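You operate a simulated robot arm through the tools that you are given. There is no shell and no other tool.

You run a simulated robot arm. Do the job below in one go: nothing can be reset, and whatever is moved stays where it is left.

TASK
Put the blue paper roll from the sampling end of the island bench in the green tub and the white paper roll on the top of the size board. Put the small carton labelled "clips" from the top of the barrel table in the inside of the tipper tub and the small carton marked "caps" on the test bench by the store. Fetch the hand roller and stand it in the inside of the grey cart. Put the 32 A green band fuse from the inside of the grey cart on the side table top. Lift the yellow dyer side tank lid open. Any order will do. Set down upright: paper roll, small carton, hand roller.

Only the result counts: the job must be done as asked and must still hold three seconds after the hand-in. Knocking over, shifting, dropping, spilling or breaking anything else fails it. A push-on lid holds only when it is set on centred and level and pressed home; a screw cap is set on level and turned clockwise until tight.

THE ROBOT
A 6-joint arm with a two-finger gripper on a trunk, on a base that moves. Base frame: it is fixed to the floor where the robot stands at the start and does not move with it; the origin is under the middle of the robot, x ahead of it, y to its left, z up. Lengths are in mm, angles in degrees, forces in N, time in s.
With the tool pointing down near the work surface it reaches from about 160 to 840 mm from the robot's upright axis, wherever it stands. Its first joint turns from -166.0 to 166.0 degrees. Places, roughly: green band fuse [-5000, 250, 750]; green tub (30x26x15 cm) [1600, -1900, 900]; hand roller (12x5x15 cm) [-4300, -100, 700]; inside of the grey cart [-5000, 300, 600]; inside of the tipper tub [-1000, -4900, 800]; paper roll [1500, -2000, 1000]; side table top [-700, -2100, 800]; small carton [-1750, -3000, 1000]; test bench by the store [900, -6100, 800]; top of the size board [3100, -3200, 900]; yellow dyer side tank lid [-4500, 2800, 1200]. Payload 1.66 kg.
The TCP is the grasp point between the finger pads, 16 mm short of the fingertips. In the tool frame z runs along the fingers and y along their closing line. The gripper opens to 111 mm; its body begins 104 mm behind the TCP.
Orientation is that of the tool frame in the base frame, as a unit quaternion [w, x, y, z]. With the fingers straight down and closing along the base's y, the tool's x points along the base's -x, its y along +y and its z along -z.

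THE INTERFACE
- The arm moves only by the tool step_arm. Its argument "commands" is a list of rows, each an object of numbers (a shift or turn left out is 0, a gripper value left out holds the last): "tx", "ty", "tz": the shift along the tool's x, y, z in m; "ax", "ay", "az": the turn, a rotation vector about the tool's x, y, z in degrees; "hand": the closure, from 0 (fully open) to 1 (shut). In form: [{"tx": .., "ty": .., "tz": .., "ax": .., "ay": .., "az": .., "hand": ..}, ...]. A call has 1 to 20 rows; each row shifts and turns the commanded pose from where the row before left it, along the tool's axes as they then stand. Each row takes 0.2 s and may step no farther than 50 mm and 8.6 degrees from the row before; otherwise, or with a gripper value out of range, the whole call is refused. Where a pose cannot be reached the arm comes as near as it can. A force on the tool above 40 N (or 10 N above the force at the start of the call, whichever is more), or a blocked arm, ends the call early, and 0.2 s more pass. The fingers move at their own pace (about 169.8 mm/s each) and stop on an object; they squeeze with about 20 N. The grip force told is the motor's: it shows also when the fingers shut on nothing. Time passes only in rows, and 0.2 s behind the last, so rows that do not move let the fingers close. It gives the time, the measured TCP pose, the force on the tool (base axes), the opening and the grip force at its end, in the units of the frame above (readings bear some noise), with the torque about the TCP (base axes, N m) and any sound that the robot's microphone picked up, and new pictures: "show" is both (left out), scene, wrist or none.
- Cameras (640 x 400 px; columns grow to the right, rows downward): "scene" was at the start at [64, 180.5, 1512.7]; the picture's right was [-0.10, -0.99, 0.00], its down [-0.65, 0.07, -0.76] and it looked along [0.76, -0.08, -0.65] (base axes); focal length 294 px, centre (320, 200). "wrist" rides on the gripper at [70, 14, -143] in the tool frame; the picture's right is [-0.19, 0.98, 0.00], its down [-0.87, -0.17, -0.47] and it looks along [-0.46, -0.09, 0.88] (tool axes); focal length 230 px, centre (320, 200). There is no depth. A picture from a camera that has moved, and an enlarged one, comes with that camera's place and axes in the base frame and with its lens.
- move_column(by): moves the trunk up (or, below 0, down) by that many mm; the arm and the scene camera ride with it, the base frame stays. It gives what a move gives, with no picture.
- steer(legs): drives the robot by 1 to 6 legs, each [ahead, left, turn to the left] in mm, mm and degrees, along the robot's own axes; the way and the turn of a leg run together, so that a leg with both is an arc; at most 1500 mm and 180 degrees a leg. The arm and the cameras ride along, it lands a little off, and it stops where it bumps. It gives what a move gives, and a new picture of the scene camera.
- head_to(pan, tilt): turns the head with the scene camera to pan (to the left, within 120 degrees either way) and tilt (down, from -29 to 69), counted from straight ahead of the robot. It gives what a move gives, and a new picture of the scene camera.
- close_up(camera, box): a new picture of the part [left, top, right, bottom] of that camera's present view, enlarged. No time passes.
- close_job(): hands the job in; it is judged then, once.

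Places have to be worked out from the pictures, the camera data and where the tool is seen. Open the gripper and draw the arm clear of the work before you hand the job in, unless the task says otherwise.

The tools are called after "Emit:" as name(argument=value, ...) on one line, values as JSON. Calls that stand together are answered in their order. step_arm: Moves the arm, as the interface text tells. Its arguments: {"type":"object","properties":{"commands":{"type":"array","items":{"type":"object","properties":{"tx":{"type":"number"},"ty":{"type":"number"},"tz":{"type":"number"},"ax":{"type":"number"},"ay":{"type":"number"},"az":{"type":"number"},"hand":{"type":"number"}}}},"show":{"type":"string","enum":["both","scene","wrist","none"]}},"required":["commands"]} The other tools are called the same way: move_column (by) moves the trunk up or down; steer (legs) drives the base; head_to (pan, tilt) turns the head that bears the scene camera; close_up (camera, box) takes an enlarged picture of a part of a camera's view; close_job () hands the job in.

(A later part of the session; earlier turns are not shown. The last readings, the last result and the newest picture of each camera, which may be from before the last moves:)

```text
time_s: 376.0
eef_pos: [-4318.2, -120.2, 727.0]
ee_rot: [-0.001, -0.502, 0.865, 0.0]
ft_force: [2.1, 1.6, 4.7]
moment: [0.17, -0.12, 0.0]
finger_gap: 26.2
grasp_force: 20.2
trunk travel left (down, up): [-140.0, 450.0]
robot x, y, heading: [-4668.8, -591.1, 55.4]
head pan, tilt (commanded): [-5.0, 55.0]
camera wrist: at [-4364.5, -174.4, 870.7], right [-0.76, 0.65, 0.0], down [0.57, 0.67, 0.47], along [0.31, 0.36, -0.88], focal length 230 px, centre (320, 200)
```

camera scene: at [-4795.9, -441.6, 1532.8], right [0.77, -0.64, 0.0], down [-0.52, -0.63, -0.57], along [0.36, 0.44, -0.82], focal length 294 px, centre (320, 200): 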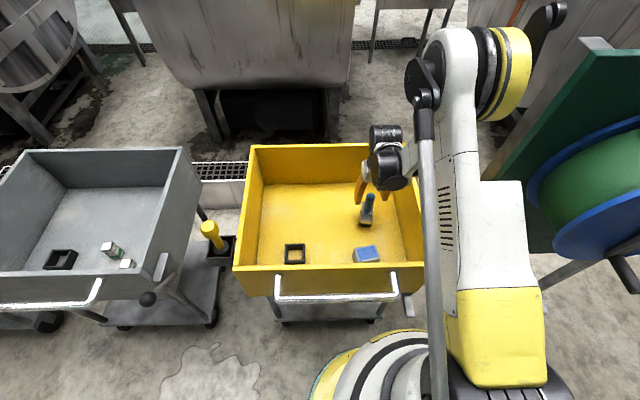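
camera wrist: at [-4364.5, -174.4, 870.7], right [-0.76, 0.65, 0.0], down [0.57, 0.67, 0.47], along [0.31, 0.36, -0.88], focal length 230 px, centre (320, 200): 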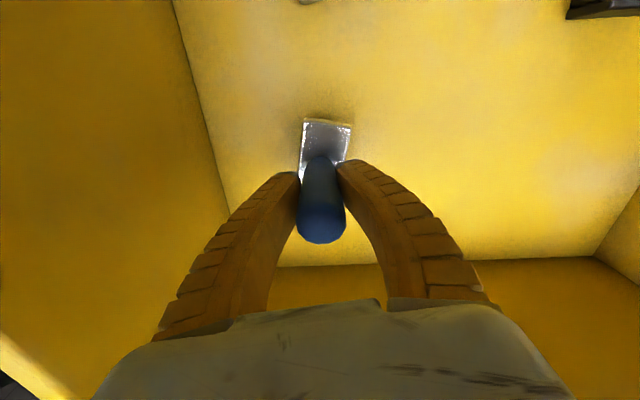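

The handle is gripped at 26 mm. Lifting straight up out of the cart.

Emit:
step_arm(commands=[{"tz": -0.01}, {"tz": -0.03}, {"tz": -0.045}, {"tz": -0.045}, {"tz": -0.045}, {"tz": -0.045}, {"tz": -0.045}, {"tz": -0.03}, {}], show="both")

```text
time_s: 378.0
eef_pos: [-4320.3, -119.0, 1024.8]
ee_rot: [0.0, -0.501, 0.866, 0.001]
ft_force: [0.0, -0.5, -2.7]
moment: [0.03, 0.0, 0.01]
finger_gap: 23.5
grasp_force: 19.4
trunk travel left (down, up): [-140.0, 450.0]
robot x, y, heading: [-4670.4, -586.3, 55.8]
head pan, tilt (commanded): [-5.0, 55.0]
camera scene: at [-4795.8, -441.5, 1532.7], right [0.77, -0.64, 0.0], down [-0.52, -0.63, -0.57], along [0.36, 0.44, -0.82], focal length 294 px, centre (320, 200)
camera wrist: at [-4367.0, -173.2, 1167.0], right [-0.76, 0.65, 0.0], down [0.58, 0.67, 0.47], along [0.31, 0.36, -0.88], focal length 230 px, centre (320, 200)
```

scene: 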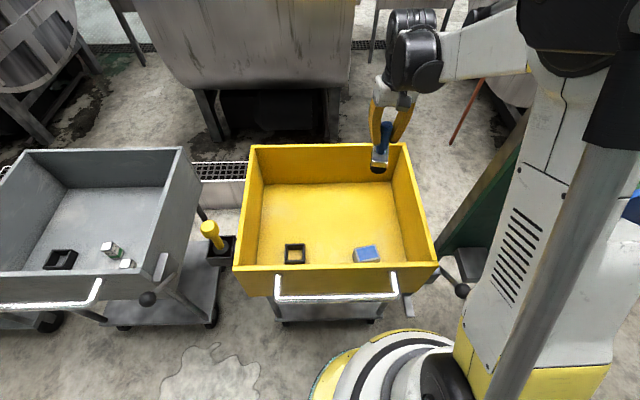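
wrist: 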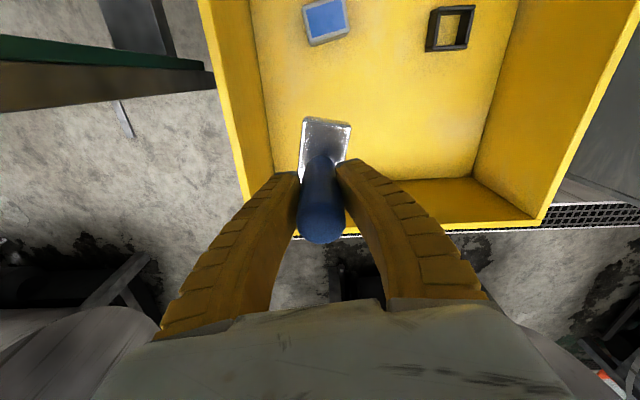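

Lifted, with grip at 23.5 mm. A quick close-up to check the roller hangs upright and hasn't slipped.

Emit:
close_up(camera="scene", box=[340, 80, 440, 190])

Emit:
close_up(camera="wrist", box=[260, 100, 380, 260])

```text
3.64 times, centred on (390, 135) of scene
camera zoom: at [-4795.8, -441.5, 1532.7], right [0.77, -0.64, 0.0], down [-0.52, -0.63, -0.57], along [0.36, 0.44, -0.82], focal length 1070 px, centre (66, 436)
```

zoom: 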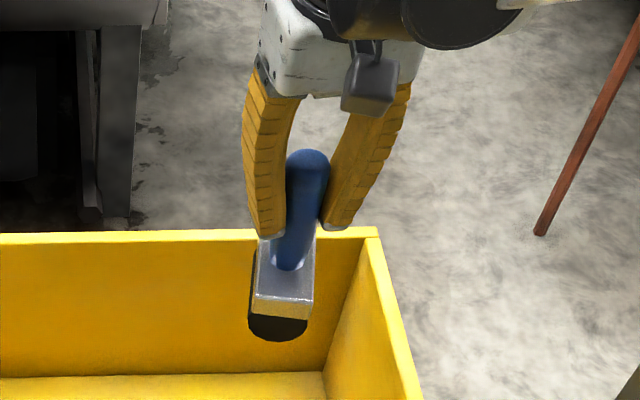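

```text
2.50 times, centred on (320, 180) of wrist
camera zoom: at [-4367.0, -173.2, 1167.0], right [-0.76, 0.65, 0.0], down [0.58, 0.67, 0.47], along [0.31, 0.36, -0.88], focal length 575 px, centre (320, 250)
```

zoom: 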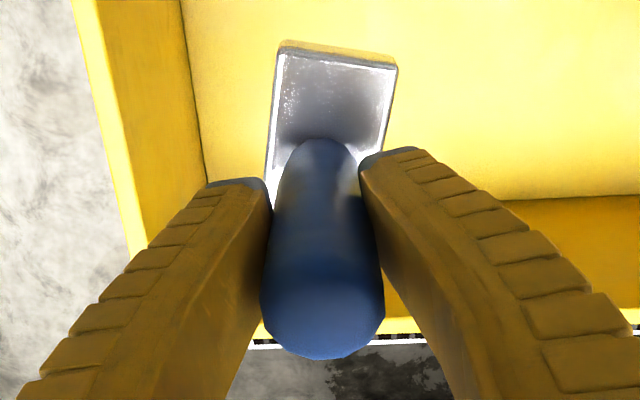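

The roller hangs straight in the grip. The grey cart's rim corners compute to a centre near (-5033,386); the free spot for the roller is near (-5040,500), behind the fuses. Raising the trunk a little and shifting left in front of the grey cart.

Emit:
move_column(by=250)

Emit:
steer(legs=[[-30, 770, 0]])

Emit:
head_to(pan=0, tilt=58)

Emit:
step_arm(commands=[{}], show="wrist")

```text
time_s: 380.6
eef_pos: [-4322.2, -119.0, 1272.5]
ee_rot: [0.0, -0.501, 0.865, 0.0]
ft_force: [0.5, -0.1, -3.8]
moment: [-0.01, 0.01, 0.02]
finger_gap: 23.3
grasp_force: 20.1
trunk travel left (down, up): [-390.0, 200.0]
robot x, y, heading: [-4672.5, -589.5, 55.4]
head pan, tilt (commanded): [-5.0, 55.0]
```

```text
time_s: 384.8
eef_pos: [-4975.7, 293.4, 1274.1]
ee_rot: [0.001, -0.5, 0.866, 0.0]
ft_force: [0.2, 0.1, -3.1]
moment: [-0.01, 0.02, -0.02]
finger_gap: 23.6
grasp_force: 19.5
trunk travel left (down, up): [-390.0, 200.0]
robot x, y, heading: [-5326.2, -178.4, 55.4]
head pan, tilt (commanded): [-5.0, 55.0]
camera scene: at [-5450.2, -27.7, 1782.6], right [0.77, -0.64, 0.0], down [-0.52, -0.63, -0.57], along [0.37, 0.44, -0.82], focal length 294 px, centre (320, 200)
```

scene: 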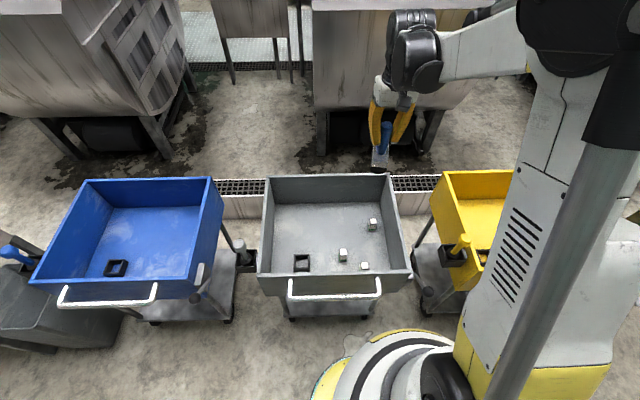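

```text
time_s: 385.4
eef_pos: [-4974.0, 292.9, 1272.4]
ee_rot: [0.0, -0.5, 0.866, 0.001]
ft_force: [0.1, -0.4, -3.5]
moment: [0.03, 0.04, 0.01]
finger_gap: 23.4
grasp_force: 20.1
trunk travel left (down, up): [-390.0, 200.0]
robot x, y, heading: [-5329.0, -176.2, 55.5]
head pan, tilt (commanded): [0.0, 58.0]
camera scene: at [-5456.4, -26.9, 1779.0], right [0.82, -0.57, 0.0], down [-0.48, -0.7, -0.53], along [0.3, 0.44, -0.85], focal length 294 px, centre (320, 200)
```

scene: 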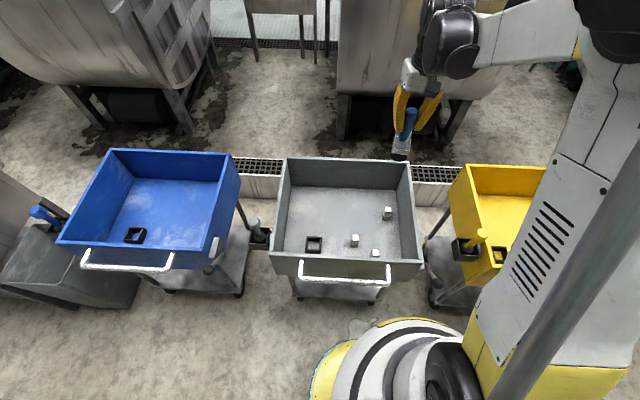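

```text
time_s: 385.8
eef_pos: [-4972.8, 294.6, 1273.3]
ee_rot: [0.0, -0.5, 0.866, 0.0]
ft_force: [0.9, 1.2, -3.4]
moment: [-0.03, 0.0, 0.02]
finger_gap: 23.1
grasp_force: 20.2
trunk travel left (down, up): [-390.0, 200.0]
robot x, y, heading: [-5329.2, -176.3, 55.3]
head pan, tilt (commanded): [0.0, 58.0]
camera wrist: at [-5020.1, 239.1, 1416.7], right [-0.76, 0.65, 0.0], down [0.58, 0.67, 0.47], along [0.31, 0.36, -0.88], focal length 230 px, centre (320, 200)
```

wrist: 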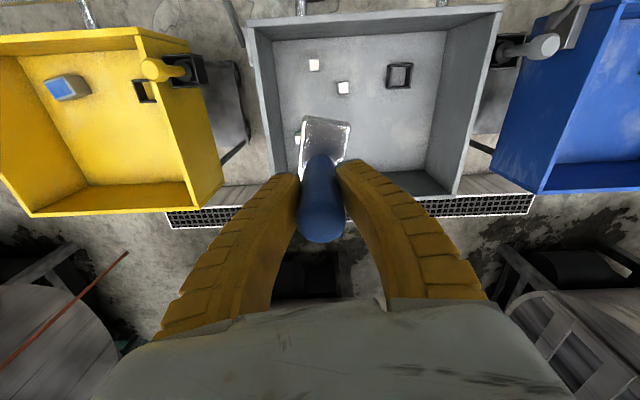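

Now over the grey cart. Close-ups of both views to triangulate the floor and the fuses.

Emit:
close_up(camera="scene", box=[265, 150, 425, 285])

Emit:
close_up(camera="wrist", box=[230, 0, 510, 200])

```text
2.96 times, centred on (345, 218) of scene
camera zoom: at [-5456.6, -26.8, 1779.0], right [0.82, -0.57, 0.0], down [-0.48, -0.7, -0.53], along [0.3, 0.44, -0.85], focal length 872 px, centre (246, 148)
```

zoom: 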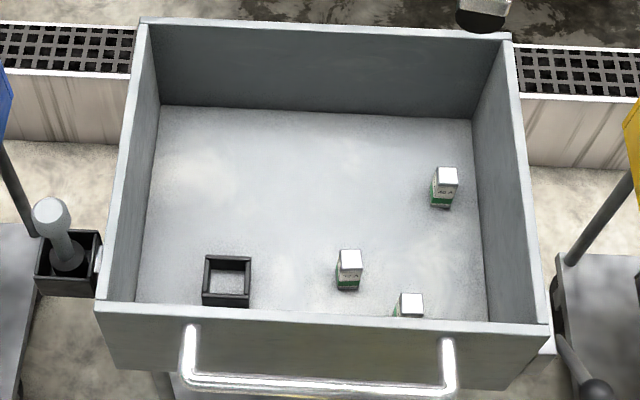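

```text
2.00 times, centred on (370, 100) of wrist
camera zoom: at [-5020.1, 239.1, 1416.7], right [-0.76, 0.65, 0.0], down [0.58, 0.67, 0.47], along [0.31, 0.36, -0.88], focal length 460 px, centre (220, 400)
```

zoom: 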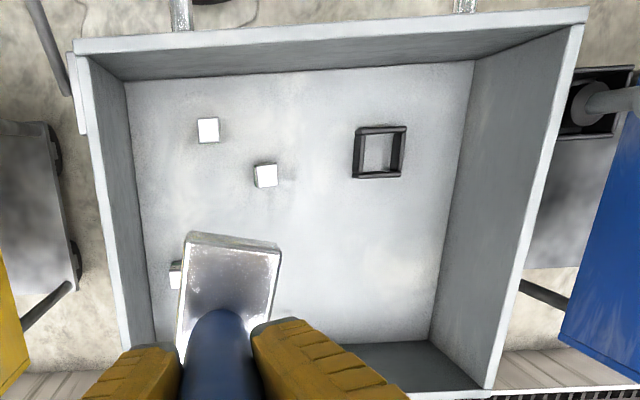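

Triangulation gives the grey cart floor at z≈621, the 32 A fuse top at (-5056,302,697), and a free area around (-5030,505). I'll drive 50 mm closer, move the roller over that spot, and lower the trunk.

Emit:
steer(legs=[[50, 0, 0]])

Emit:
step_arm(commands=[{"tx": -0.026, "ty": 0.0395}, {"tx": -0.026, "ty": 0.0395}, {"tx": -0.026, "ty": 0.0395}, {"tx": -0.026, "ty": 0.0395}, {}], show="none")

Emit:
move_column(by=-310)

Emit:
step_arm(commands=[{}], show="both")

```text
time_s: 386.7
eef_pos: [-4945.5, 334.4, 1273.5]
ee_rot: [-0.001, -0.501, 0.865, 0.0]
ft_force: [-0.6, 1.0, -3.2]
moment: [-0.1, 0.04, 0.0]
finger_gap: 23.1
grasp_force: 20.2
trunk travel left (down, up): [-390.0, 200.0]
robot x, y, heading: [-5303.0, -134.8, 55.4]
head pan, tilt (commanded): [0.0, 58.0]
camera scene: at [-5427.9, 14.8, 1778.9], right [0.82, -0.57, 0.0], down [-0.48, -0.7, -0.53], along [0.3, 0.43, -0.85], focal length 294 px, centre (320, 200)
```

scene: 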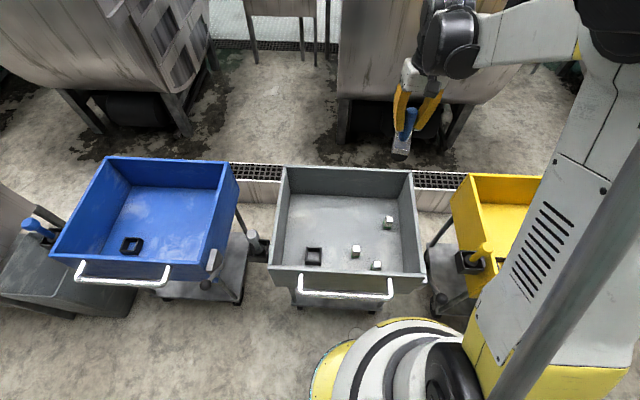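

```text
time_s: 387.9
eef_pos: [-5028.7, 501.5, 1274.9]
ee_rot: [0.0, -0.501, 0.865, 0.0]
ft_force: [-0.6, -0.6, -2.9]
moment: [-0.02, -0.04, -0.03]
finger_gap: 23.4
grasp_force: 20.2
trunk travel left (down, up): [-390.0, 200.0]
robot x, y, heading: [-5300.9, -134.8, 55.2]
head pan, tilt (commanded): [0.0, 58.0]
```

```text
time_s: 391.0
eef_pos: [-5029.7, 500.5, 964.3]
ee_rot: [0.001, -0.499, 0.866, 0.001]
ft_force: [-0.5, -0.3, -3.6]
moment: [0.02, -0.01, -0.01]
finger_gap: 23.5
grasp_force: 20.0
trunk travel left (down, up): [-80.0, 510.0]
robot x, y, heading: [-5300.3, -136.3, 55.5]
head pan, tilt (commanded): [0.0, 58.0]
```

```text
time_s: 391.4
eef_pos: [-5028.2, 500.4, 964.1]
ee_rot: [0.0, -0.5, 0.866, 0.0]
ft_force: [-0.2, 0.0, -2.5]
moment: [-0.02, 0.02, 0.03]
finger_gap: 23.1
grasp_force: 19.9
trunk travel left (down, up): [-80.0, 510.0]
robot x, y, heading: [-5299.6, -135.7, 55.4]
head pan, tilt (commanded): [0.0, 58.0]
camera scene: at [-5429.5, 12.5, 1469.0], right [0.82, -0.57, 0.0], down [-0.48, -0.7, -0.53], along [0.3, 0.44, -0.85], focal length 294 px, centre (320, 200)
camera wrist: at [-5074.8, 446.9, 1107.0], right [-0.76, 0.65, 0.0], down [0.58, 0.67, 0.47], along [0.31, 0.36, -0.88], focal length 230 px, centre (320, 200)
```

scene: 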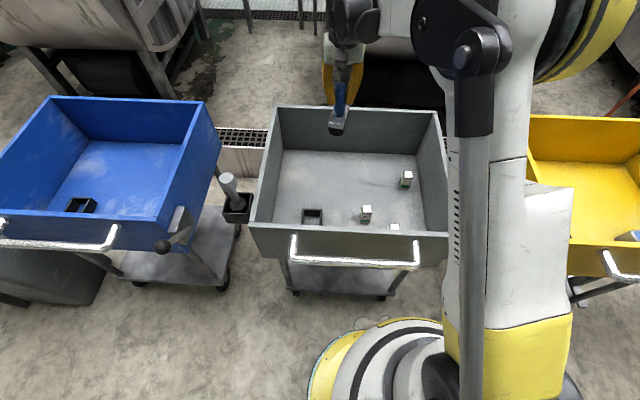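
wrist: 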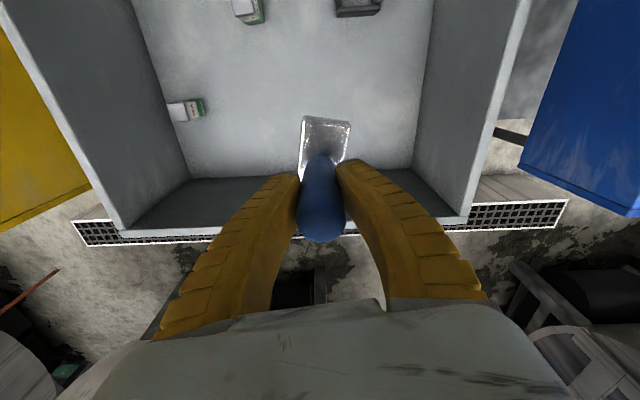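

The drop spot is about 114 mm from the back wall and clear of everything. Lowering the roller into the cart.

Emit:
step_arm(commands=[{"tz": 0.045}, {"tz": 0.045}, {"tz": 0.045}, {"tz": 0.04}, {"tz": 0.025}, {}], show="both")

```text
time_s: 392.8
eef_pos: [-5029.6, 499.4, 764.9]
ee_rot: [-0.001, -0.501, 0.865, 0.0]
ft_force: [-0.6, 0.2, -3.1]
moment: [-0.04, 0.02, -0.04]
finger_gap: 23.1
grasp_force: 19.6
trunk travel left (down, up): [-80.0, 510.0]
robot x, y, heading: [-5299.3, -132.1, 55.7]
head pan, tilt (commanded): [0.0, 58.0]
camera scene: at [-5429.5, 12.5, 1469.0], right [0.82, -0.57, 0.0], down [-0.48, -0.7, -0.53], along [0.3, 0.44, -0.85], focal length 294 px, centre (320, 200)
camera wrist: at [-5075.6, 444.7, 907.4], right [-0.76, 0.65, 0.0], down [0.58, 0.67, 0.47], along [0.31, 0.36, -0.88], focal length 230 px, centre (320, 200)
```

scene: 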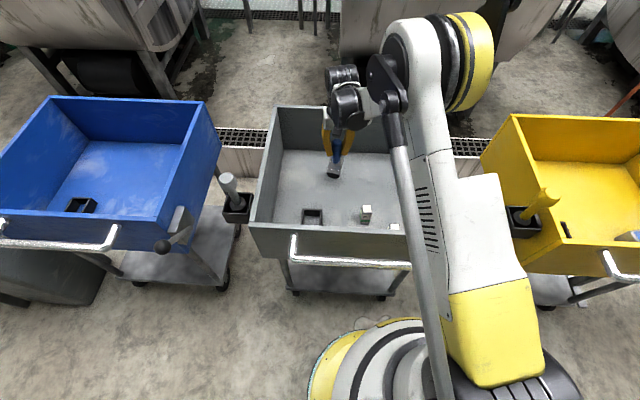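
wrist: 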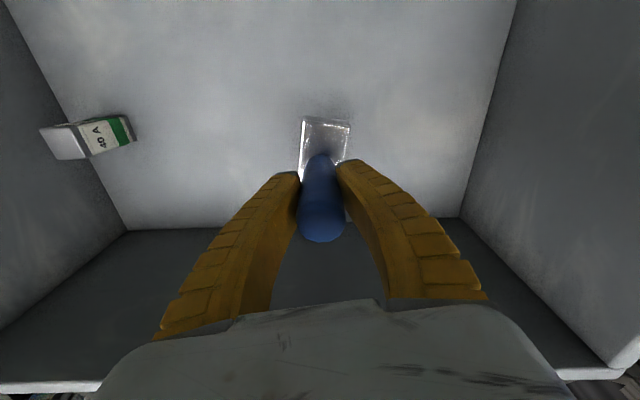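

About 40 mm above the cart floor. Continuing slowly until contact.

Emit:
step_arm(commands=[{"tz": 0.015}, {"tz": 0.01}, {}], show="none")

Emit:
step_arm(commands=[{"tz": 0.003}, {"tz": 0.003}, {}], show="none")

Emit:
step_arm(commands=[{"tz": 0.002}, {"tz": 0.002}, {}], show="none")

Emit:
step_arm(commands=[{"tz": 0.002}, {"tz": 0.001}, {}], show="none")

```text
time_s: 393.6
eef_pos: [-5029.1, 500.6, 740.4]
ee_rot: [0.001, -0.501, 0.866, 0.0]
ft_force: [-0.4, 0.9, -3.5]
moment: [-0.02, -0.04, 0.04]
finger_gap: 23.1
grasp_force: 20.3
trunk travel left (down, up): [-80.0, 510.0]
robot x, y, heading: [-5301.0, -137.1, 55.5]
head pan, tilt (commanded): [0.0, 58.0]
```

```text
time_s: 394.4
eef_pos: [-5030.3, 501.1, 733.5]
ee_rot: [0.001, -0.5, 0.866, 0.0]
ft_force: [-0.6, -0.3, -3.0]
moment: [0.0, 0.02, -0.02]
finger_gap: 23.1
grasp_force: 20.1
trunk travel left (down, up): [-80.0, 510.0]
robot x, y, heading: [-5298.8, -131.8, 55.4]
head pan, tilt (commanded): [0.0, 58.0]
```

```text
time_s: 395.2
eef_pos: [-5029.5, 500.0, 729.2]
ee_rot: [0.0, -0.5, 0.866, 0.0]
ft_force: [-0.8, -1.1, -2.1]
moment: [-0.04, 0.0, -0.03]
finger_gap: 23.4
grasp_force: 20.2
trunk travel left (down, up): [-80.0, 510.0]
robot x, y, heading: [-5298.6, -133.5, 55.5]
head pan, tilt (commanded): [0.0, 58.0]
```

```text
time_s: 396.0
eef_pos: [-5030.5, 501.1, 727.0]
ee_rot: [0.0, -0.501, 0.866, 0.0]
ft_force: [-3.4, -4.2, 9.1]
moment: [-0.21, 0.16, 0.0]
finger_gap: 26.0
grasp_force: 19.9
trunk travel left (down, up): [-80.0, 510.0]
robot x, y, heading: [-5302.6, -129.8, 55.4]
head pan, tilt (commanded): [0.0, 58.0]
```

Contact at the same height as in the yellow cart, so the roller stands on the floor. Opening gently and withdrawing straight up.

Emit:
step_arm(commands=[{"hand": 0.7}, {"hand": 0.6}, {"hand": 0.5}, {"hand": 0.4}, {"hand": 0.4}], show="wrist")

Emit:
step_arm(commands=[{"tz": -0.02}, {"tz": -0.04}, {"tz": -0.045}, {"tz": -0.045}, {"tz": -0.045}, {"tz": -0.045}, {}], show="both")

```text
time_s: 397.2
eef_pos: [-5029.6, 501.0, 727.0]
ee_rot: [0.001, -0.5, 0.866, 0.0]
ft_force: [-0.1, 0.3, 0.1]
moment: [0.02, 0.01, -0.01]
finger_gap: 68.3
grasp_force: 0.9
trunk travel left (down, up): [-80.0, 510.0]
robot x, y, heading: [-5300.7, -133.7, 55.4]
head pan, tilt (commanded): [0.0, 58.0]
camera wrist: at [-5075.5, 447.0, 870.3], right [-0.76, 0.65, 0.0], down [0.58, 0.67, 0.47], along [0.31, 0.36, -0.88], focal length 230 px, centre (320, 200)
```

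wrist: 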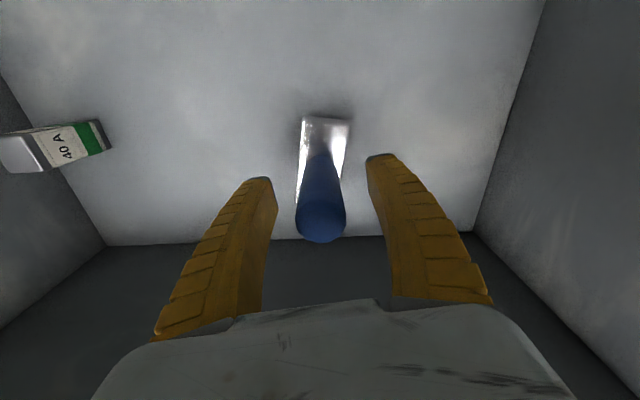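

```text
time_s: 398.8
eef_pos: [-5028.8, 499.6, 969.4]
ee_rot: [0.0, -0.501, 0.865, 0.0]
ft_force: [-0.2, -0.1, -1.1]
moment: [0.05, -0.02, 0.0]
finger_gap: 68.2
grasp_force: 0.9
trunk travel left (down, up): [-80.0, 510.0]
robot x, y, heading: [-5299.9, -137.1, 55.6]
head pan, tilt (commanded): [0.0, 58.0]
camera scene: at [-5429.7, 12.0, 1469.0], right [0.82, -0.57, 0.0], down [-0.48, -0.7, -0.53], along [0.3, 0.44, -0.85], focal length 294 px, centre (320, 200)
camera wrist: at [-5075.5, 446.0, 1111.9], right [-0.76, 0.65, 0.0], down [0.58, 0.67, 0.47], along [0.31, 0.36, -0.88], focal length 230 px, centre (320, 200)
```

scene: 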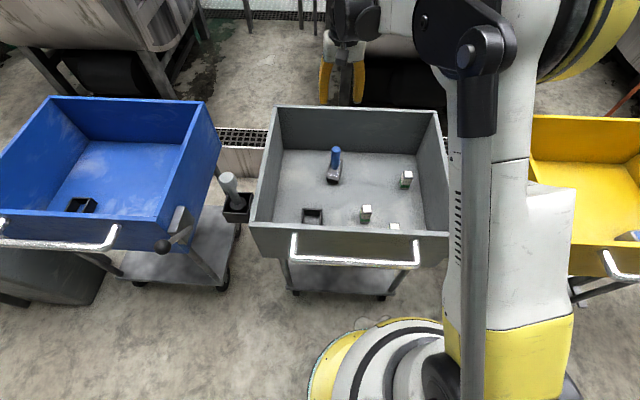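
wrist: 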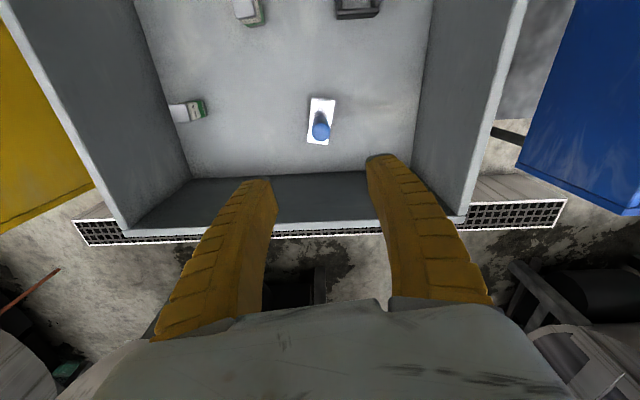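

The roller stands upright in the grey cart. Now the 32 A fuse at about (-5056,302): moving above it for a check.

Emit:
step_arm(commands=[{"tx": 0.037, "ty": -0.0151}, {"tx": 0.037, "ty": -0.0151}, {"tx": 0.037, "ty": -0.0151}, {"tx": 0.037, "ty": -0.0151}, {"tx": 0.037, "ty": -0.0151}, {"tz": 0.04}, {"tz": 0.04}, {}], show="both")

Emit:
close_up(camera="wrist", box=[240, 60, 400, 200])

```text
time_s: 400.6
eef_pos: [-5055.4, 302.3, 883.5]
ee_rot: [0.001, -0.501, 0.866, 0.0]
ft_force: [0.2, -0.4, -1.3]
moment: [-0.04, 0.0, 0.01]
finger_gap: 68.3
grasp_force: 1.2
trunk travel left (down, up): [-80.0, 510.0]
robot x, y, heading: [-5306.1, -134.3, 55.4]
head pan, tilt (commanded): [0.0, 58.0]
camera scene: at [-5429.6, 12.2, 1469.1], right [0.82, -0.57, 0.0], down [-0.48, -0.7, -0.53], along [0.3, 0.44, -0.85], focal length 294 px, centre (320, 200)
camera wrist: at [-5101.3, 248.2, 1028.1], right [-0.76, 0.65, 0.0], down [0.58, 0.67, 0.47], along [0.31, 0.36, -0.88], focal length 230 px, centre (320, 200)
```

scene: 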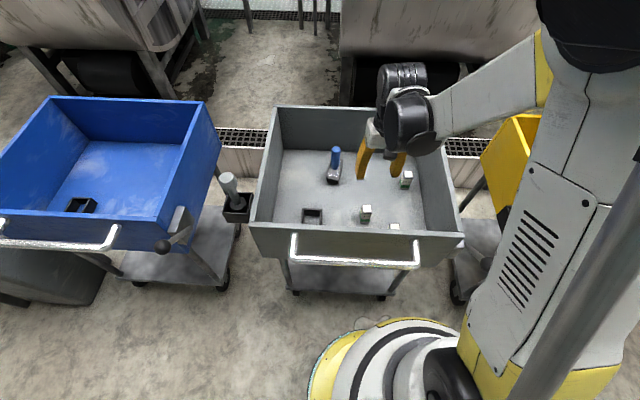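
wrist: 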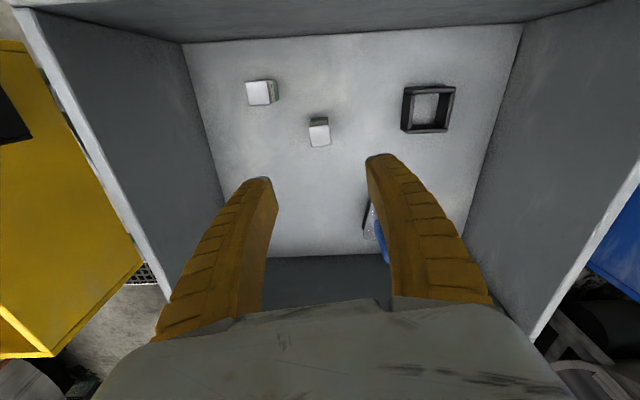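

```text
2.86 times, centred on (320, 130) of wrist
camera zoom: at [-5101.3, 248.2, 1028.1], right [-0.76, 0.65, 0.0], down [0.58, 0.67, 0.47], along [0.31, 0.36, -0.88], focal length 657 px, centre (320, 400)
```

zoom: 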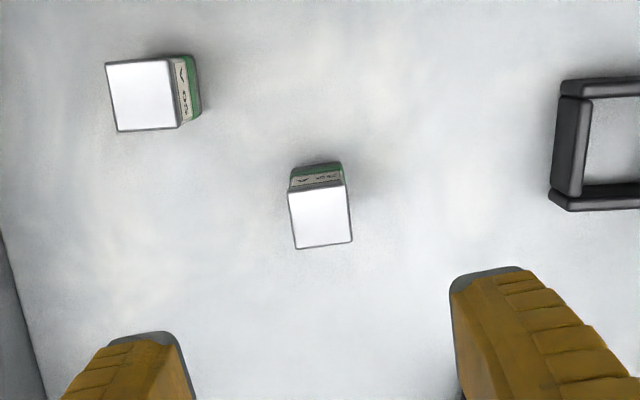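

The fuse is centred within 2 mm and rotated 4° relative to the tool. Turning 4° and descending to TCP z≈670.

Emit:
step_arm(commands=[{"az": 4.1, "tx": -0.001}, {"tz": 0.045}, {"tz": 0.045}, {"tz": 0.045}, {"tz": 0.045}, {"tz": 0.033}, {}], show="both")

```text
time_s: 402.2
eef_pos: [-5042.1, 324.7, 691.3]
ee_rot: [-0.002, -0.469, 0.883, -0.001]
ft_force: [0.4, -0.3, 0.4]
moment: [-0.03, 0.01, -0.03]
finger_gap: 68.2
grasp_force: 1.4
out of reach, approached as far as the arm can: row 5, 6
trunk travel left (down, up): [-80.0, 510.0]
robot x, y, heading: [-5305.3, -134.7, 55.4]
head pan, tilt (commanded): [0.0, 58.0]
camera scene: at [-5429.6, 12.4, 1469.0], right [0.82, -0.57, 0.0], down [-0.48, -0.7, -0.53], along [0.3, 0.44, -0.85], focal length 294 px, centre (320, 200)
camera wrist: at [-5091.3, 274.8, 833.7], right [-0.71, 0.71, 0.0], down [0.62, 0.62, 0.47], along [0.33, 0.33, -0.88], focal length 230 px, centre (320, 200)
```

scene: 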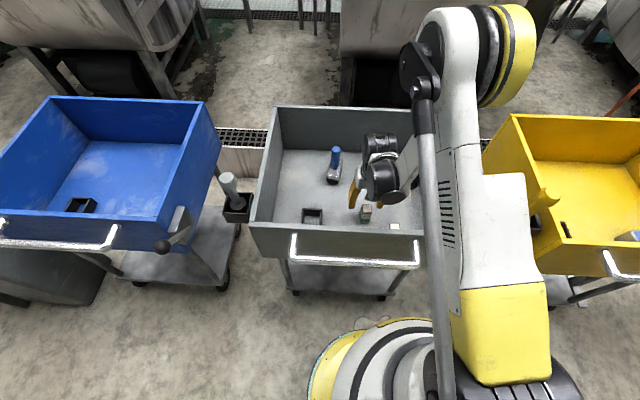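
wrist: 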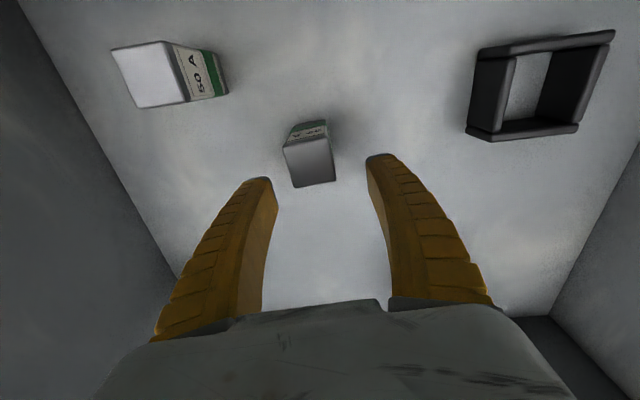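

The arm hit its low limit for this trunk height and drifted 26 mm forward. I'll raise back up, lower the trunk the remaining 80 mm, and retry.

Emit:
step_arm(commands=[{"tz": -0.045}, {"tz": -0.045}, {"tz": -0.045}, {"tz": -0.045}, {"tz": -0.03}, {}], show="wrist")

Emit:
move_column(by=-78)

```text
time_s: 403.6
eef_pos: [-5044.7, 326.9, 898.2]
ee_rot: [0.0, -0.469, 0.883, 0.0]
ft_force: [-0.7, 0.6, -0.8]
moment: [0.01, -0.02, -0.01]
finger_gap: 68.5
grasp_force: 1.8
trunk travel left (down, up): [-80.0, 510.0]
robot x, y, heading: [-5298.5, -132.2, 55.5]
head pan, tilt (commanded): [0.0, 58.0]
camera wrist: at [-5093.3, 276.1, 1041.8], right [-0.71, 0.71, 0.0], down [0.62, 0.62, 0.47], along [0.33, 0.33, -0.88], focal length 230 px, centre (320, 200)
```

wrist: 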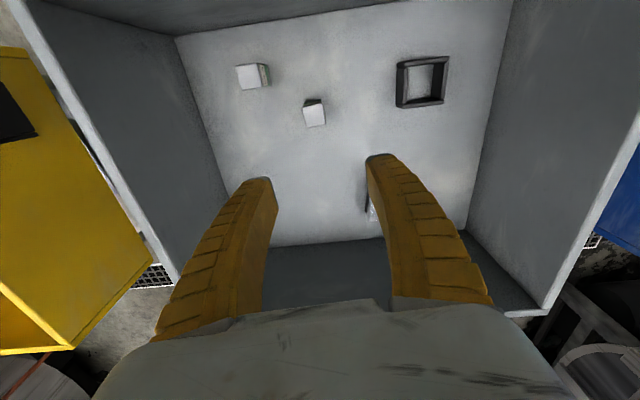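

```text
time_s: 404.8
eef_pos: [-5042.8, 327.0, 820.3]
ee_rot: [0.0, -0.47, 0.883, 0.0]
ft_force: [0.4, -0.5, -0.8]
moment: [0.01, 0.03, -0.06]
finger_gap: 68.7
grasp_force: 1.1
trunk travel left (down, up): [-2.0, 588.0]
robot x, y, heading: [-5301.5, -136.4, 55.5]
head pan, tilt (commanded): [0.0, 58.0]
```

Now the trunk is down. Re-centring over the fuse and checking with the wrist camera.

Emit:
step_arm(commands=[{"tx": 0.0276, "ty": -0.0029}, {}, {}], show="wrist")

Emit:
close_up(camera="wrist", box=[240, 60, 400, 200])

```text
time_s: 405.6
eef_pos: [-5056.8, 302.5, 820.0]
ee_rot: [0.0, -0.469, 0.883, 0.0]
ft_force: [-0.2, -0.4, -0.3]
moment: [-0.01, 0.02, 0.0]
finger_gap: 68.5
grasp_force: 1.1
trunk travel left (down, up): [-2.0, 588.0]
robot x, y, heading: [-5297.7, -134.8, 55.6]
head pan, tilt (commanded): [0.0, 58.0]
camera wrist: at [-5107.1, 251.5, 963.7], right [-0.71, 0.71, 0.0], down [0.62, 0.62, 0.47], along [0.33, 0.33, -0.88], focal length 230 px, centre (320, 200)
```

wrist: 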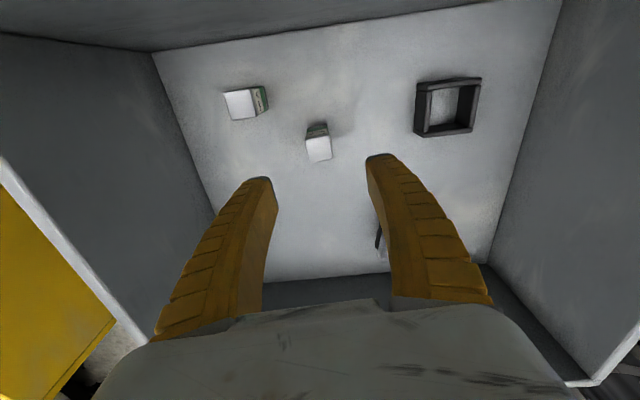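

```text
2.86 times, centred on (320, 130) of wrist
camera zoom: at [-5107.1, 251.5, 963.7], right [-0.71, 0.71, 0.0], down [0.62, 0.62, 0.47], along [0.33, 0.33, -0.88], focal length 657 px, centre (320, 400)
```

zoom: 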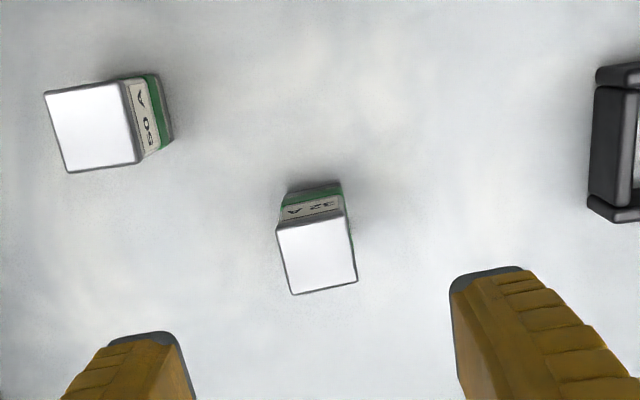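

It reads "32 A", centred within 3 mm and square with the tool. Descending 150 mm.

Emit:
step_arm(commands=[{"tx": -0.003, "ty": -0.001, "tz": 0.03}, {"tz": 0.04}, {"tz": 0.04}, {"tz": 0.04}, {}], show="both")

```text
time_s: 406.8
eef_pos: [-5055.8, 305.5, 670.8]
ee_rot: [0.0, -0.469, 0.883, 0.0]
ft_force: [-0.6, -0.8, -0.4]
moment: [-0.02, -0.02, -0.01]
finger_gap: 68.5
grasp_force: 1.2
trunk travel left (down, up): [-2.0, 588.0]
robot x, y, heading: [-5300.5, -136.9, 55.4]
head pan, tilt (commanded): [0.0, 58.0]
camera scene: at [-5429.5, 12.5, 1391.0], right [0.82, -0.57, 0.0], down [-0.48, -0.7, -0.53], along [0.3, 0.44, -0.85], focal length 294 px, centre (320, 200)
camera wrist: at [-5106.2, 254.5, 814.2], right [-0.71, 0.71, 0.0], down [0.62, 0.62, 0.47], along [0.33, 0.33, -0.88], focal length 230 px, centre (320, 200)
```

scene: 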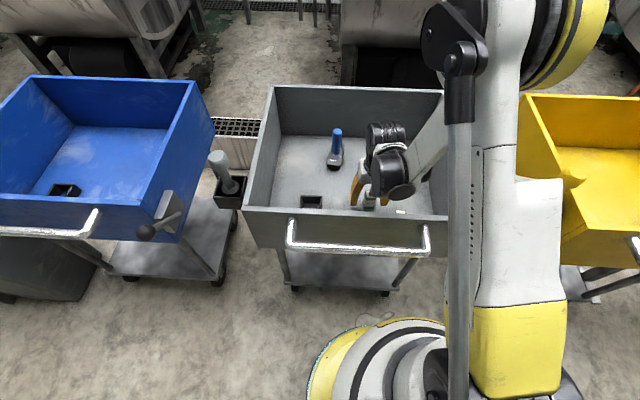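
wrist: 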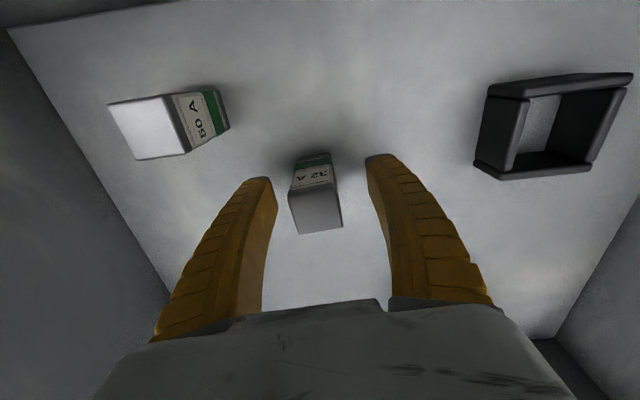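

The 32 A fuse sits between the fingers. Closing on it and lifting.

Emit:
step_arm(commands=[{"hand": 0.6}, {"hand": 0.8}, {"hand": 1}, {"hand": 1}, {"hand": 1}], show="wrist")

Emit:
step_arm(commands=[{"tz": -0.01}, {"tz": -0.03}, {"tz": -0.045}, {"tz": -0.045}, {"tz": -0.045}, {"tz": -0.045}, {"tz": -0.03}, {}], show="both")

```text
time_s: 408.0
eef_pos: [-5057.3, 305.2, 671.4]
ee_rot: [0.0, -0.468, 0.884, -0.001]
ft_force: [2.1, -1.6, 4.5]
moment: [-0.01, -0.04, 0.01]
finger_gap: 27.2
grasp_force: 20.0
trunk travel left (down, up): [-2.0, 588.0]
robot x, y, heading: [-5303.6, -133.8, 55.5]
head pan, tilt (commanded): [0.0, 58.0]
camera wrist: at [-5106.2, 254.2, 814.8], right [-0.71, 0.71, 0.0], down [0.62, 0.62, 0.47], along [0.33, 0.33, -0.88], focal length 230 px, centre (320, 200)
```

wrist: 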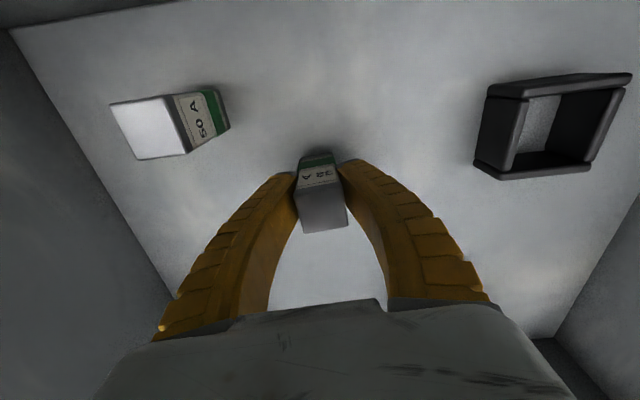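

```text
time_s: 409.8
eef_pos: [-5055.6, 305.7, 922.0]
ee_rot: [0.0, -0.47, 0.883, 0.0]
ft_force: [0.0, 0.2, -1.8]
moment: [0.0, 0.0, -0.02]
finger_gap: 25.2
grasp_force: 20.2
trunk travel left (down, up): [-2.0, 588.0]
robot x, y, heading: [-5301.3, -136.4, 55.4]
head pan, tilt (commanded): [0.0, 58.0]
camera scene: at [-5429.6, 12.2, 1391.0], right [0.82, -0.57, 0.0], down [-0.48, -0.7, -0.53], along [0.3, 0.44, -0.85], focal length 294 px, centre (320, 200)
camera wrist: at [-5105.2, 254.3, 1065.2], right [-0.71, 0.71, 0.0], down [0.62, 0.62, 0.47], along [0.33, 0.33, -0.88], focal length 230 px, centre (320, 200)
```

scene: 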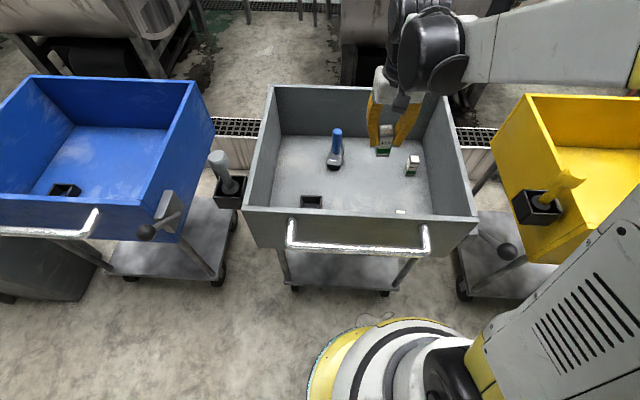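
wrist: 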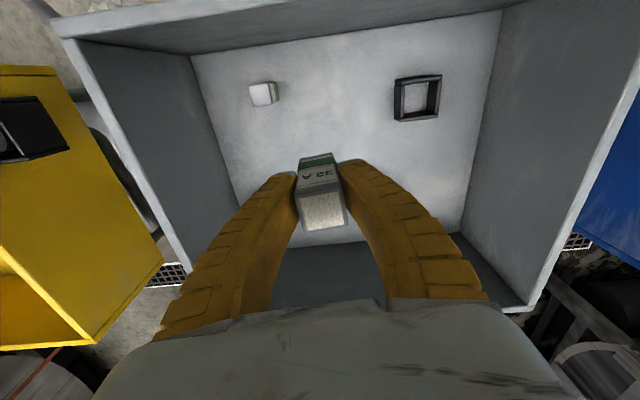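

The fuse is held cleanly. Next the side table: raise the trunk, back away from the carts, and turn toward the aisle's far end.

Emit:
move_column(by=400)

Emit:
steer(legs=[[-250, 0, 0], [0, 0, -93.4]])

Emit:
head_to(pan=0, tilt=25)

```text
time_s: 413.6
eef_pos: [-5055.9, 305.5, 1322.4]
ee_rot: [0.001, -0.469, 0.883, 0.001]
ft_force: [-0.3, -0.9, -0.9]
moment: [-0.04, -0.03, 0.01]
finger_gap: 25.4
grasp_force: 20.0
trunk travel left (down, up): [-402.0, 188.0]
robot x, y, heading: [-5302.2, -136.1, 55.5]
head pan, tilt (commanded): [0.0, 58.0]
```

```text
time_s: 419.4
eef_pos: [-5020.4, -616.4, 1322.1]
ee_rot: [0.0, 0.328, 0.945, 0.0]
ft_force: [-0.3, 0.4, -0.5]
moment: [-0.02, 0.05, 0.01]
finger_gap: 25.3
grasp_force: 20.1
trunk travel left (down, up): [-402.0, 188.0]
robot x, y, heading: [-5445.3, -339.7, -38.7]
head pan, tilt (commanded): [0.0, 58.0]
camera scene: at [-5283.4, -221.1, 1791.0], right [-0.63, -0.78, 0.0], down [-0.66, 0.53, -0.53], along [0.41, -0.33, -0.85], focal length 294 px, centre (320, 200)
```

scene: 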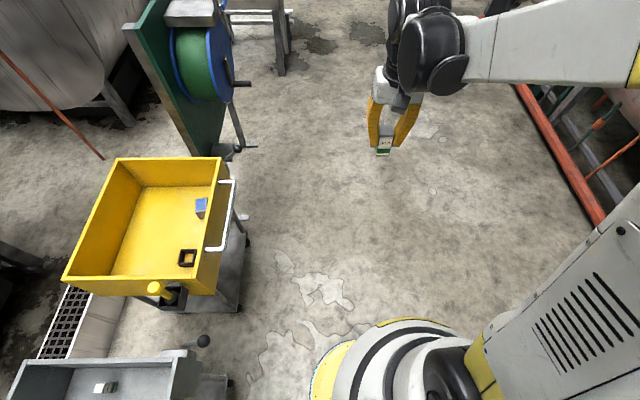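

```text
time_s: 420.4
eef_pos: [-5018.1, -615.2, 1322.4]
ee_rot: [0.0, 0.328, 0.945, 0.0]
ft_force: [0.1, -0.9, -1.6]
moment: [-0.02, 0.01, 0.02]
finger_gap: 25.3
grasp_force: 20.6
trunk travel left (down, up): [-402.0, 188.0]
robot x, y, heading: [-5442.7, -338.7, -38.7]
head pan, tilt (commanded): [0.0, 25.0]
camera scene: at [-5265.2, -235.7, 1838.6], right [-0.63, -0.78, 0.0], down [-0.33, 0.27, -0.91], along [0.71, -0.57, -0.42], focal length 294 px, centre (320, 200)
```

scene: 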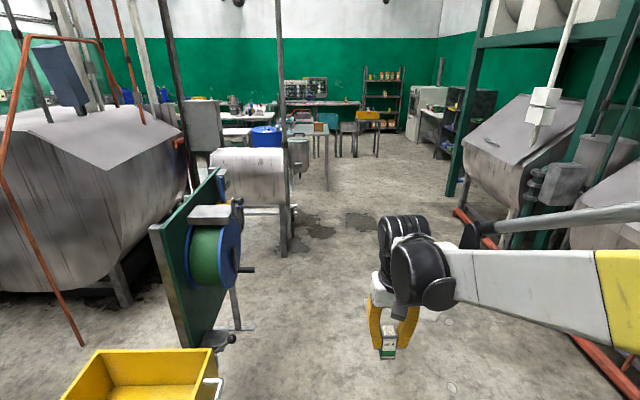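

The aisle is clear. Driving along it toward the barrel-table corridor.

Emit:
steer(legs=[[1306, -441, 0], [800, 1, 0], [800, 1, 0], [323, 477, 0]])

Emit:
head_to(pan=50, tilt=35)

Emit:
head_to(pan=10, tilt=35)

```text
time_s: 438.0
eef_pos: [-2464.0, -2622.5, 1320.3]
ee_rot: [0.0, 0.325, 0.946, 0.0]
ft_force: [0.0, 0.1, -0.7]
moment: [0.02, 0.02, 0.02]
finger_gap: 25.3
grasp_force: 20.1
trunk travel left (down, up): [-402.0, 188.0]
robot x, y, heading: [-2889.7, -2349.0, -38.5]
head pan, tilt (commanded): [0.0, 25.0]
camera scene: at [-2713.5, -2245.0, 1838.6], right [-0.62, -0.78, 0.0], down [-0.33, 0.26, -0.91], along [0.71, -0.56, -0.42], focal length 294 px, centre (320, 200)
```

scene: 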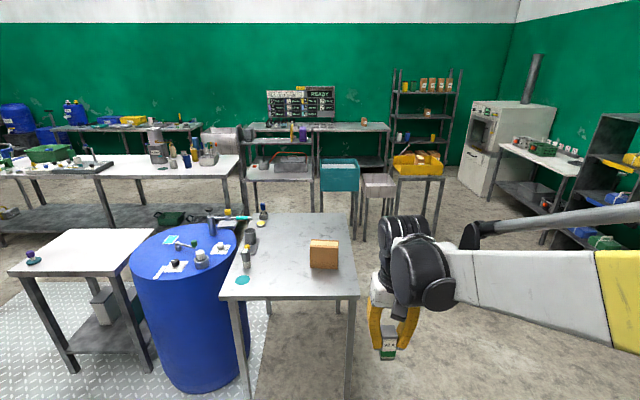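

```text
time_s: 439.2
eef_pos: [-2466.2, -2622.9, 1321.5]
ee_rot: [0.001, 0.324, 0.946, 0.0]
ft_force: [-1.0, 0.2, -1.3]
moment: [-0.01, 0.0, -0.04]
finger_gap: 25.0
grasp_force: 20.5
trunk travel left (down, up): [-402.0, 188.0]
robot x, y, heading: [-2891.3, -2347.8, -38.3]
head pan, tilt (commanded): [50.0, 35.0]
camera scene: at [-2700.1, -2170.5, 1823.0], right [0.2, -0.98, 0.0], down [-0.56, -0.11, -0.82], along [0.8, 0.16, -0.57], focal length 294 px, centre (320, 200)
```

scene: 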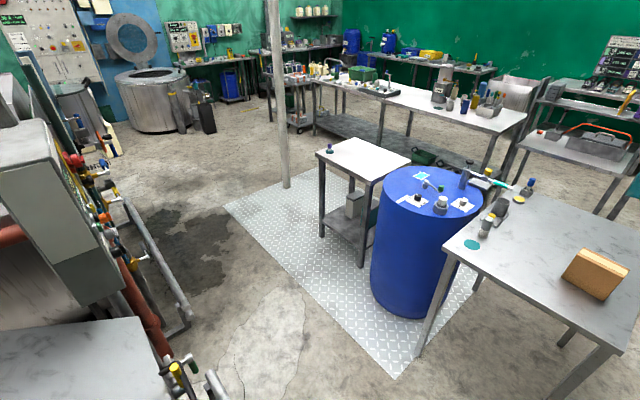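

```text
time_s: 440.3
eef_pos: [-2465.4, -2622.4, 1321.2]
ee_rot: [0.0, 0.325, 0.946, -0.001]
ft_force: [-0.2, 0.4, -2.1]
moment: [-0.01, 0.02, 0.02]
finger_gap: 25.3
grasp_force: 19.8
trunk travel left (down, up): [-402.0, 188.0]
robot x, y, heading: [-2885.8, -2346.5, -38.4]
head pan, tilt (commanded): [10.0, 35.0]
camera scene: at [-2708.8, -2229.8, 1822.9], right [-0.48, -0.88, 0.0], down [-0.5, 0.27, -0.82], along [0.72, -0.39, -0.57], focal length 294 px, centre (320, 200)
```

scene: 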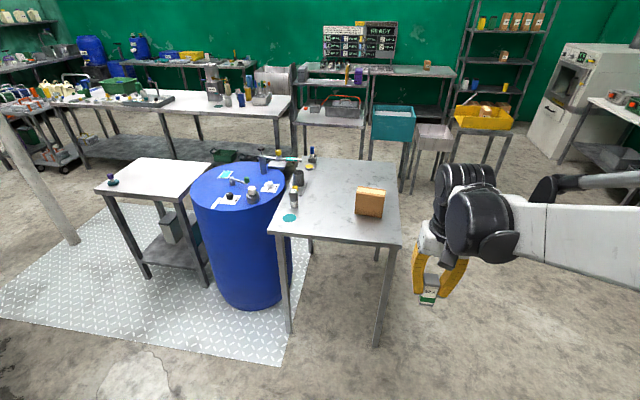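

The side table's top is at z≈807 with its NW edge from (-1015,-2165) to (-740,-1780); a small item stands at its north corner. I'll drive through the corridor between the barrel table and the dyer pipes to its NW side.

Emit:
steer(legs=[[488, 408, 0], [83, 997, 0], [423, 120, 0]])

Emit:
head_to(pan=0, tilt=55)

Emit:
step_arm(commands=[{}], show="wrist")

```text
time_s: 450.9
eef_pos: [-737.0, -2034.6, 1321.2]
ee_rot: [0.001, 0.322, 0.947, 0.0]
ft_force: [-0.2, 0.0, -1.0]
moment: [0.0, 0.01, 0.02]
finger_gap: 25.2
grasp_force: 20.1
trunk travel left (down, up): [-402.0, 188.0]
robot x, y, heading: [-1163.7, -1762.0, -38.4]
head pan, tilt (commanded): [10.0, 35.0]
camera scene: at [-981.2, -1642.7, 1822.9], right [-0.47, -0.88, 0.0], down [-0.51, 0.27, -0.82], along [0.72, -0.39, -0.57], focal length 294 px, centre (320, 200)
```

scene: 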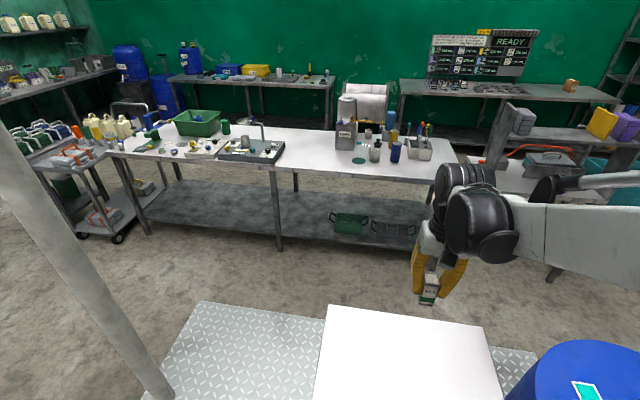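

```text
time_s: 451.8
eef_pos: [-736.6, -2035.1, 1322.3]
ee_rot: [0.0, 0.322, 0.947, 0.0]
ft_force: [-0.2, -0.2, -0.8]
moment: [-0.02, 0.02, 0.01]
finger_gap: 24.9
grasp_force: 19.9
trunk travel left (down, up): [-402.0, 188.0]
robot x, y, heading: [-1160.3, -1761.4, -38.4]
head pan, tilt (commanded): [0.0, 55.0]
camera scene: at [-1002.9, -1645.4, 1794.8], right [-0.62, -0.79, 0.0], down [-0.64, 0.51, -0.57], along [0.45, -0.35, -0.82], focal length 294 px, centre (320, 200)
```

scene: 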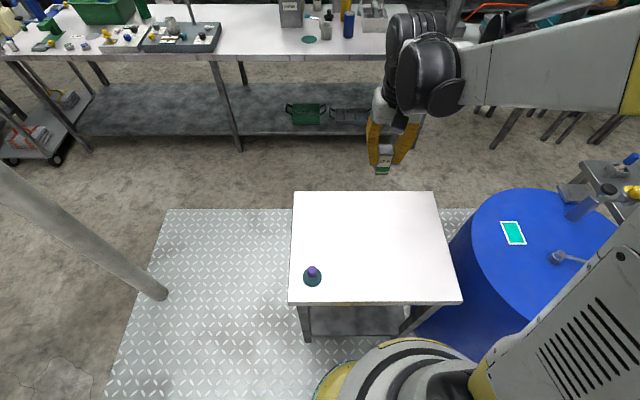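

```text
time_s: 452.2
eef_pos: [-736.5, -2033.2, 1321.9]
ee_rot: [0.0, 0.322, 0.947, 0.001]
ft_force: [0.2, -0.6, -0.7]
moment: [0.02, 0.01, 0.0]
finger_gap: 25.2
grasp_force: 20.1
trunk travel left (down, up): [-402.0, 188.0]
robot x, y, heading: [-1162.9, -1762.2, -38.2]
head pan, tilt (commanded): [0.0, 55.0]
camera wrist: at [-783.4, -1981.5, 1464.8], right [0.75, 0.66, 0.0], down [0.58, -0.66, 0.47], along [0.31, -0.35, -0.88], focal length 230 px, centre (320, 200)
```

wrist: 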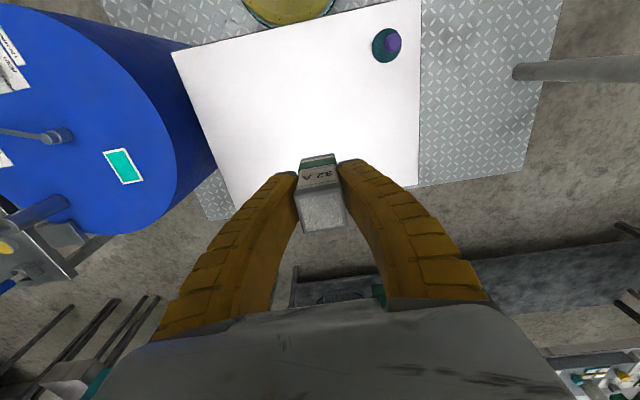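

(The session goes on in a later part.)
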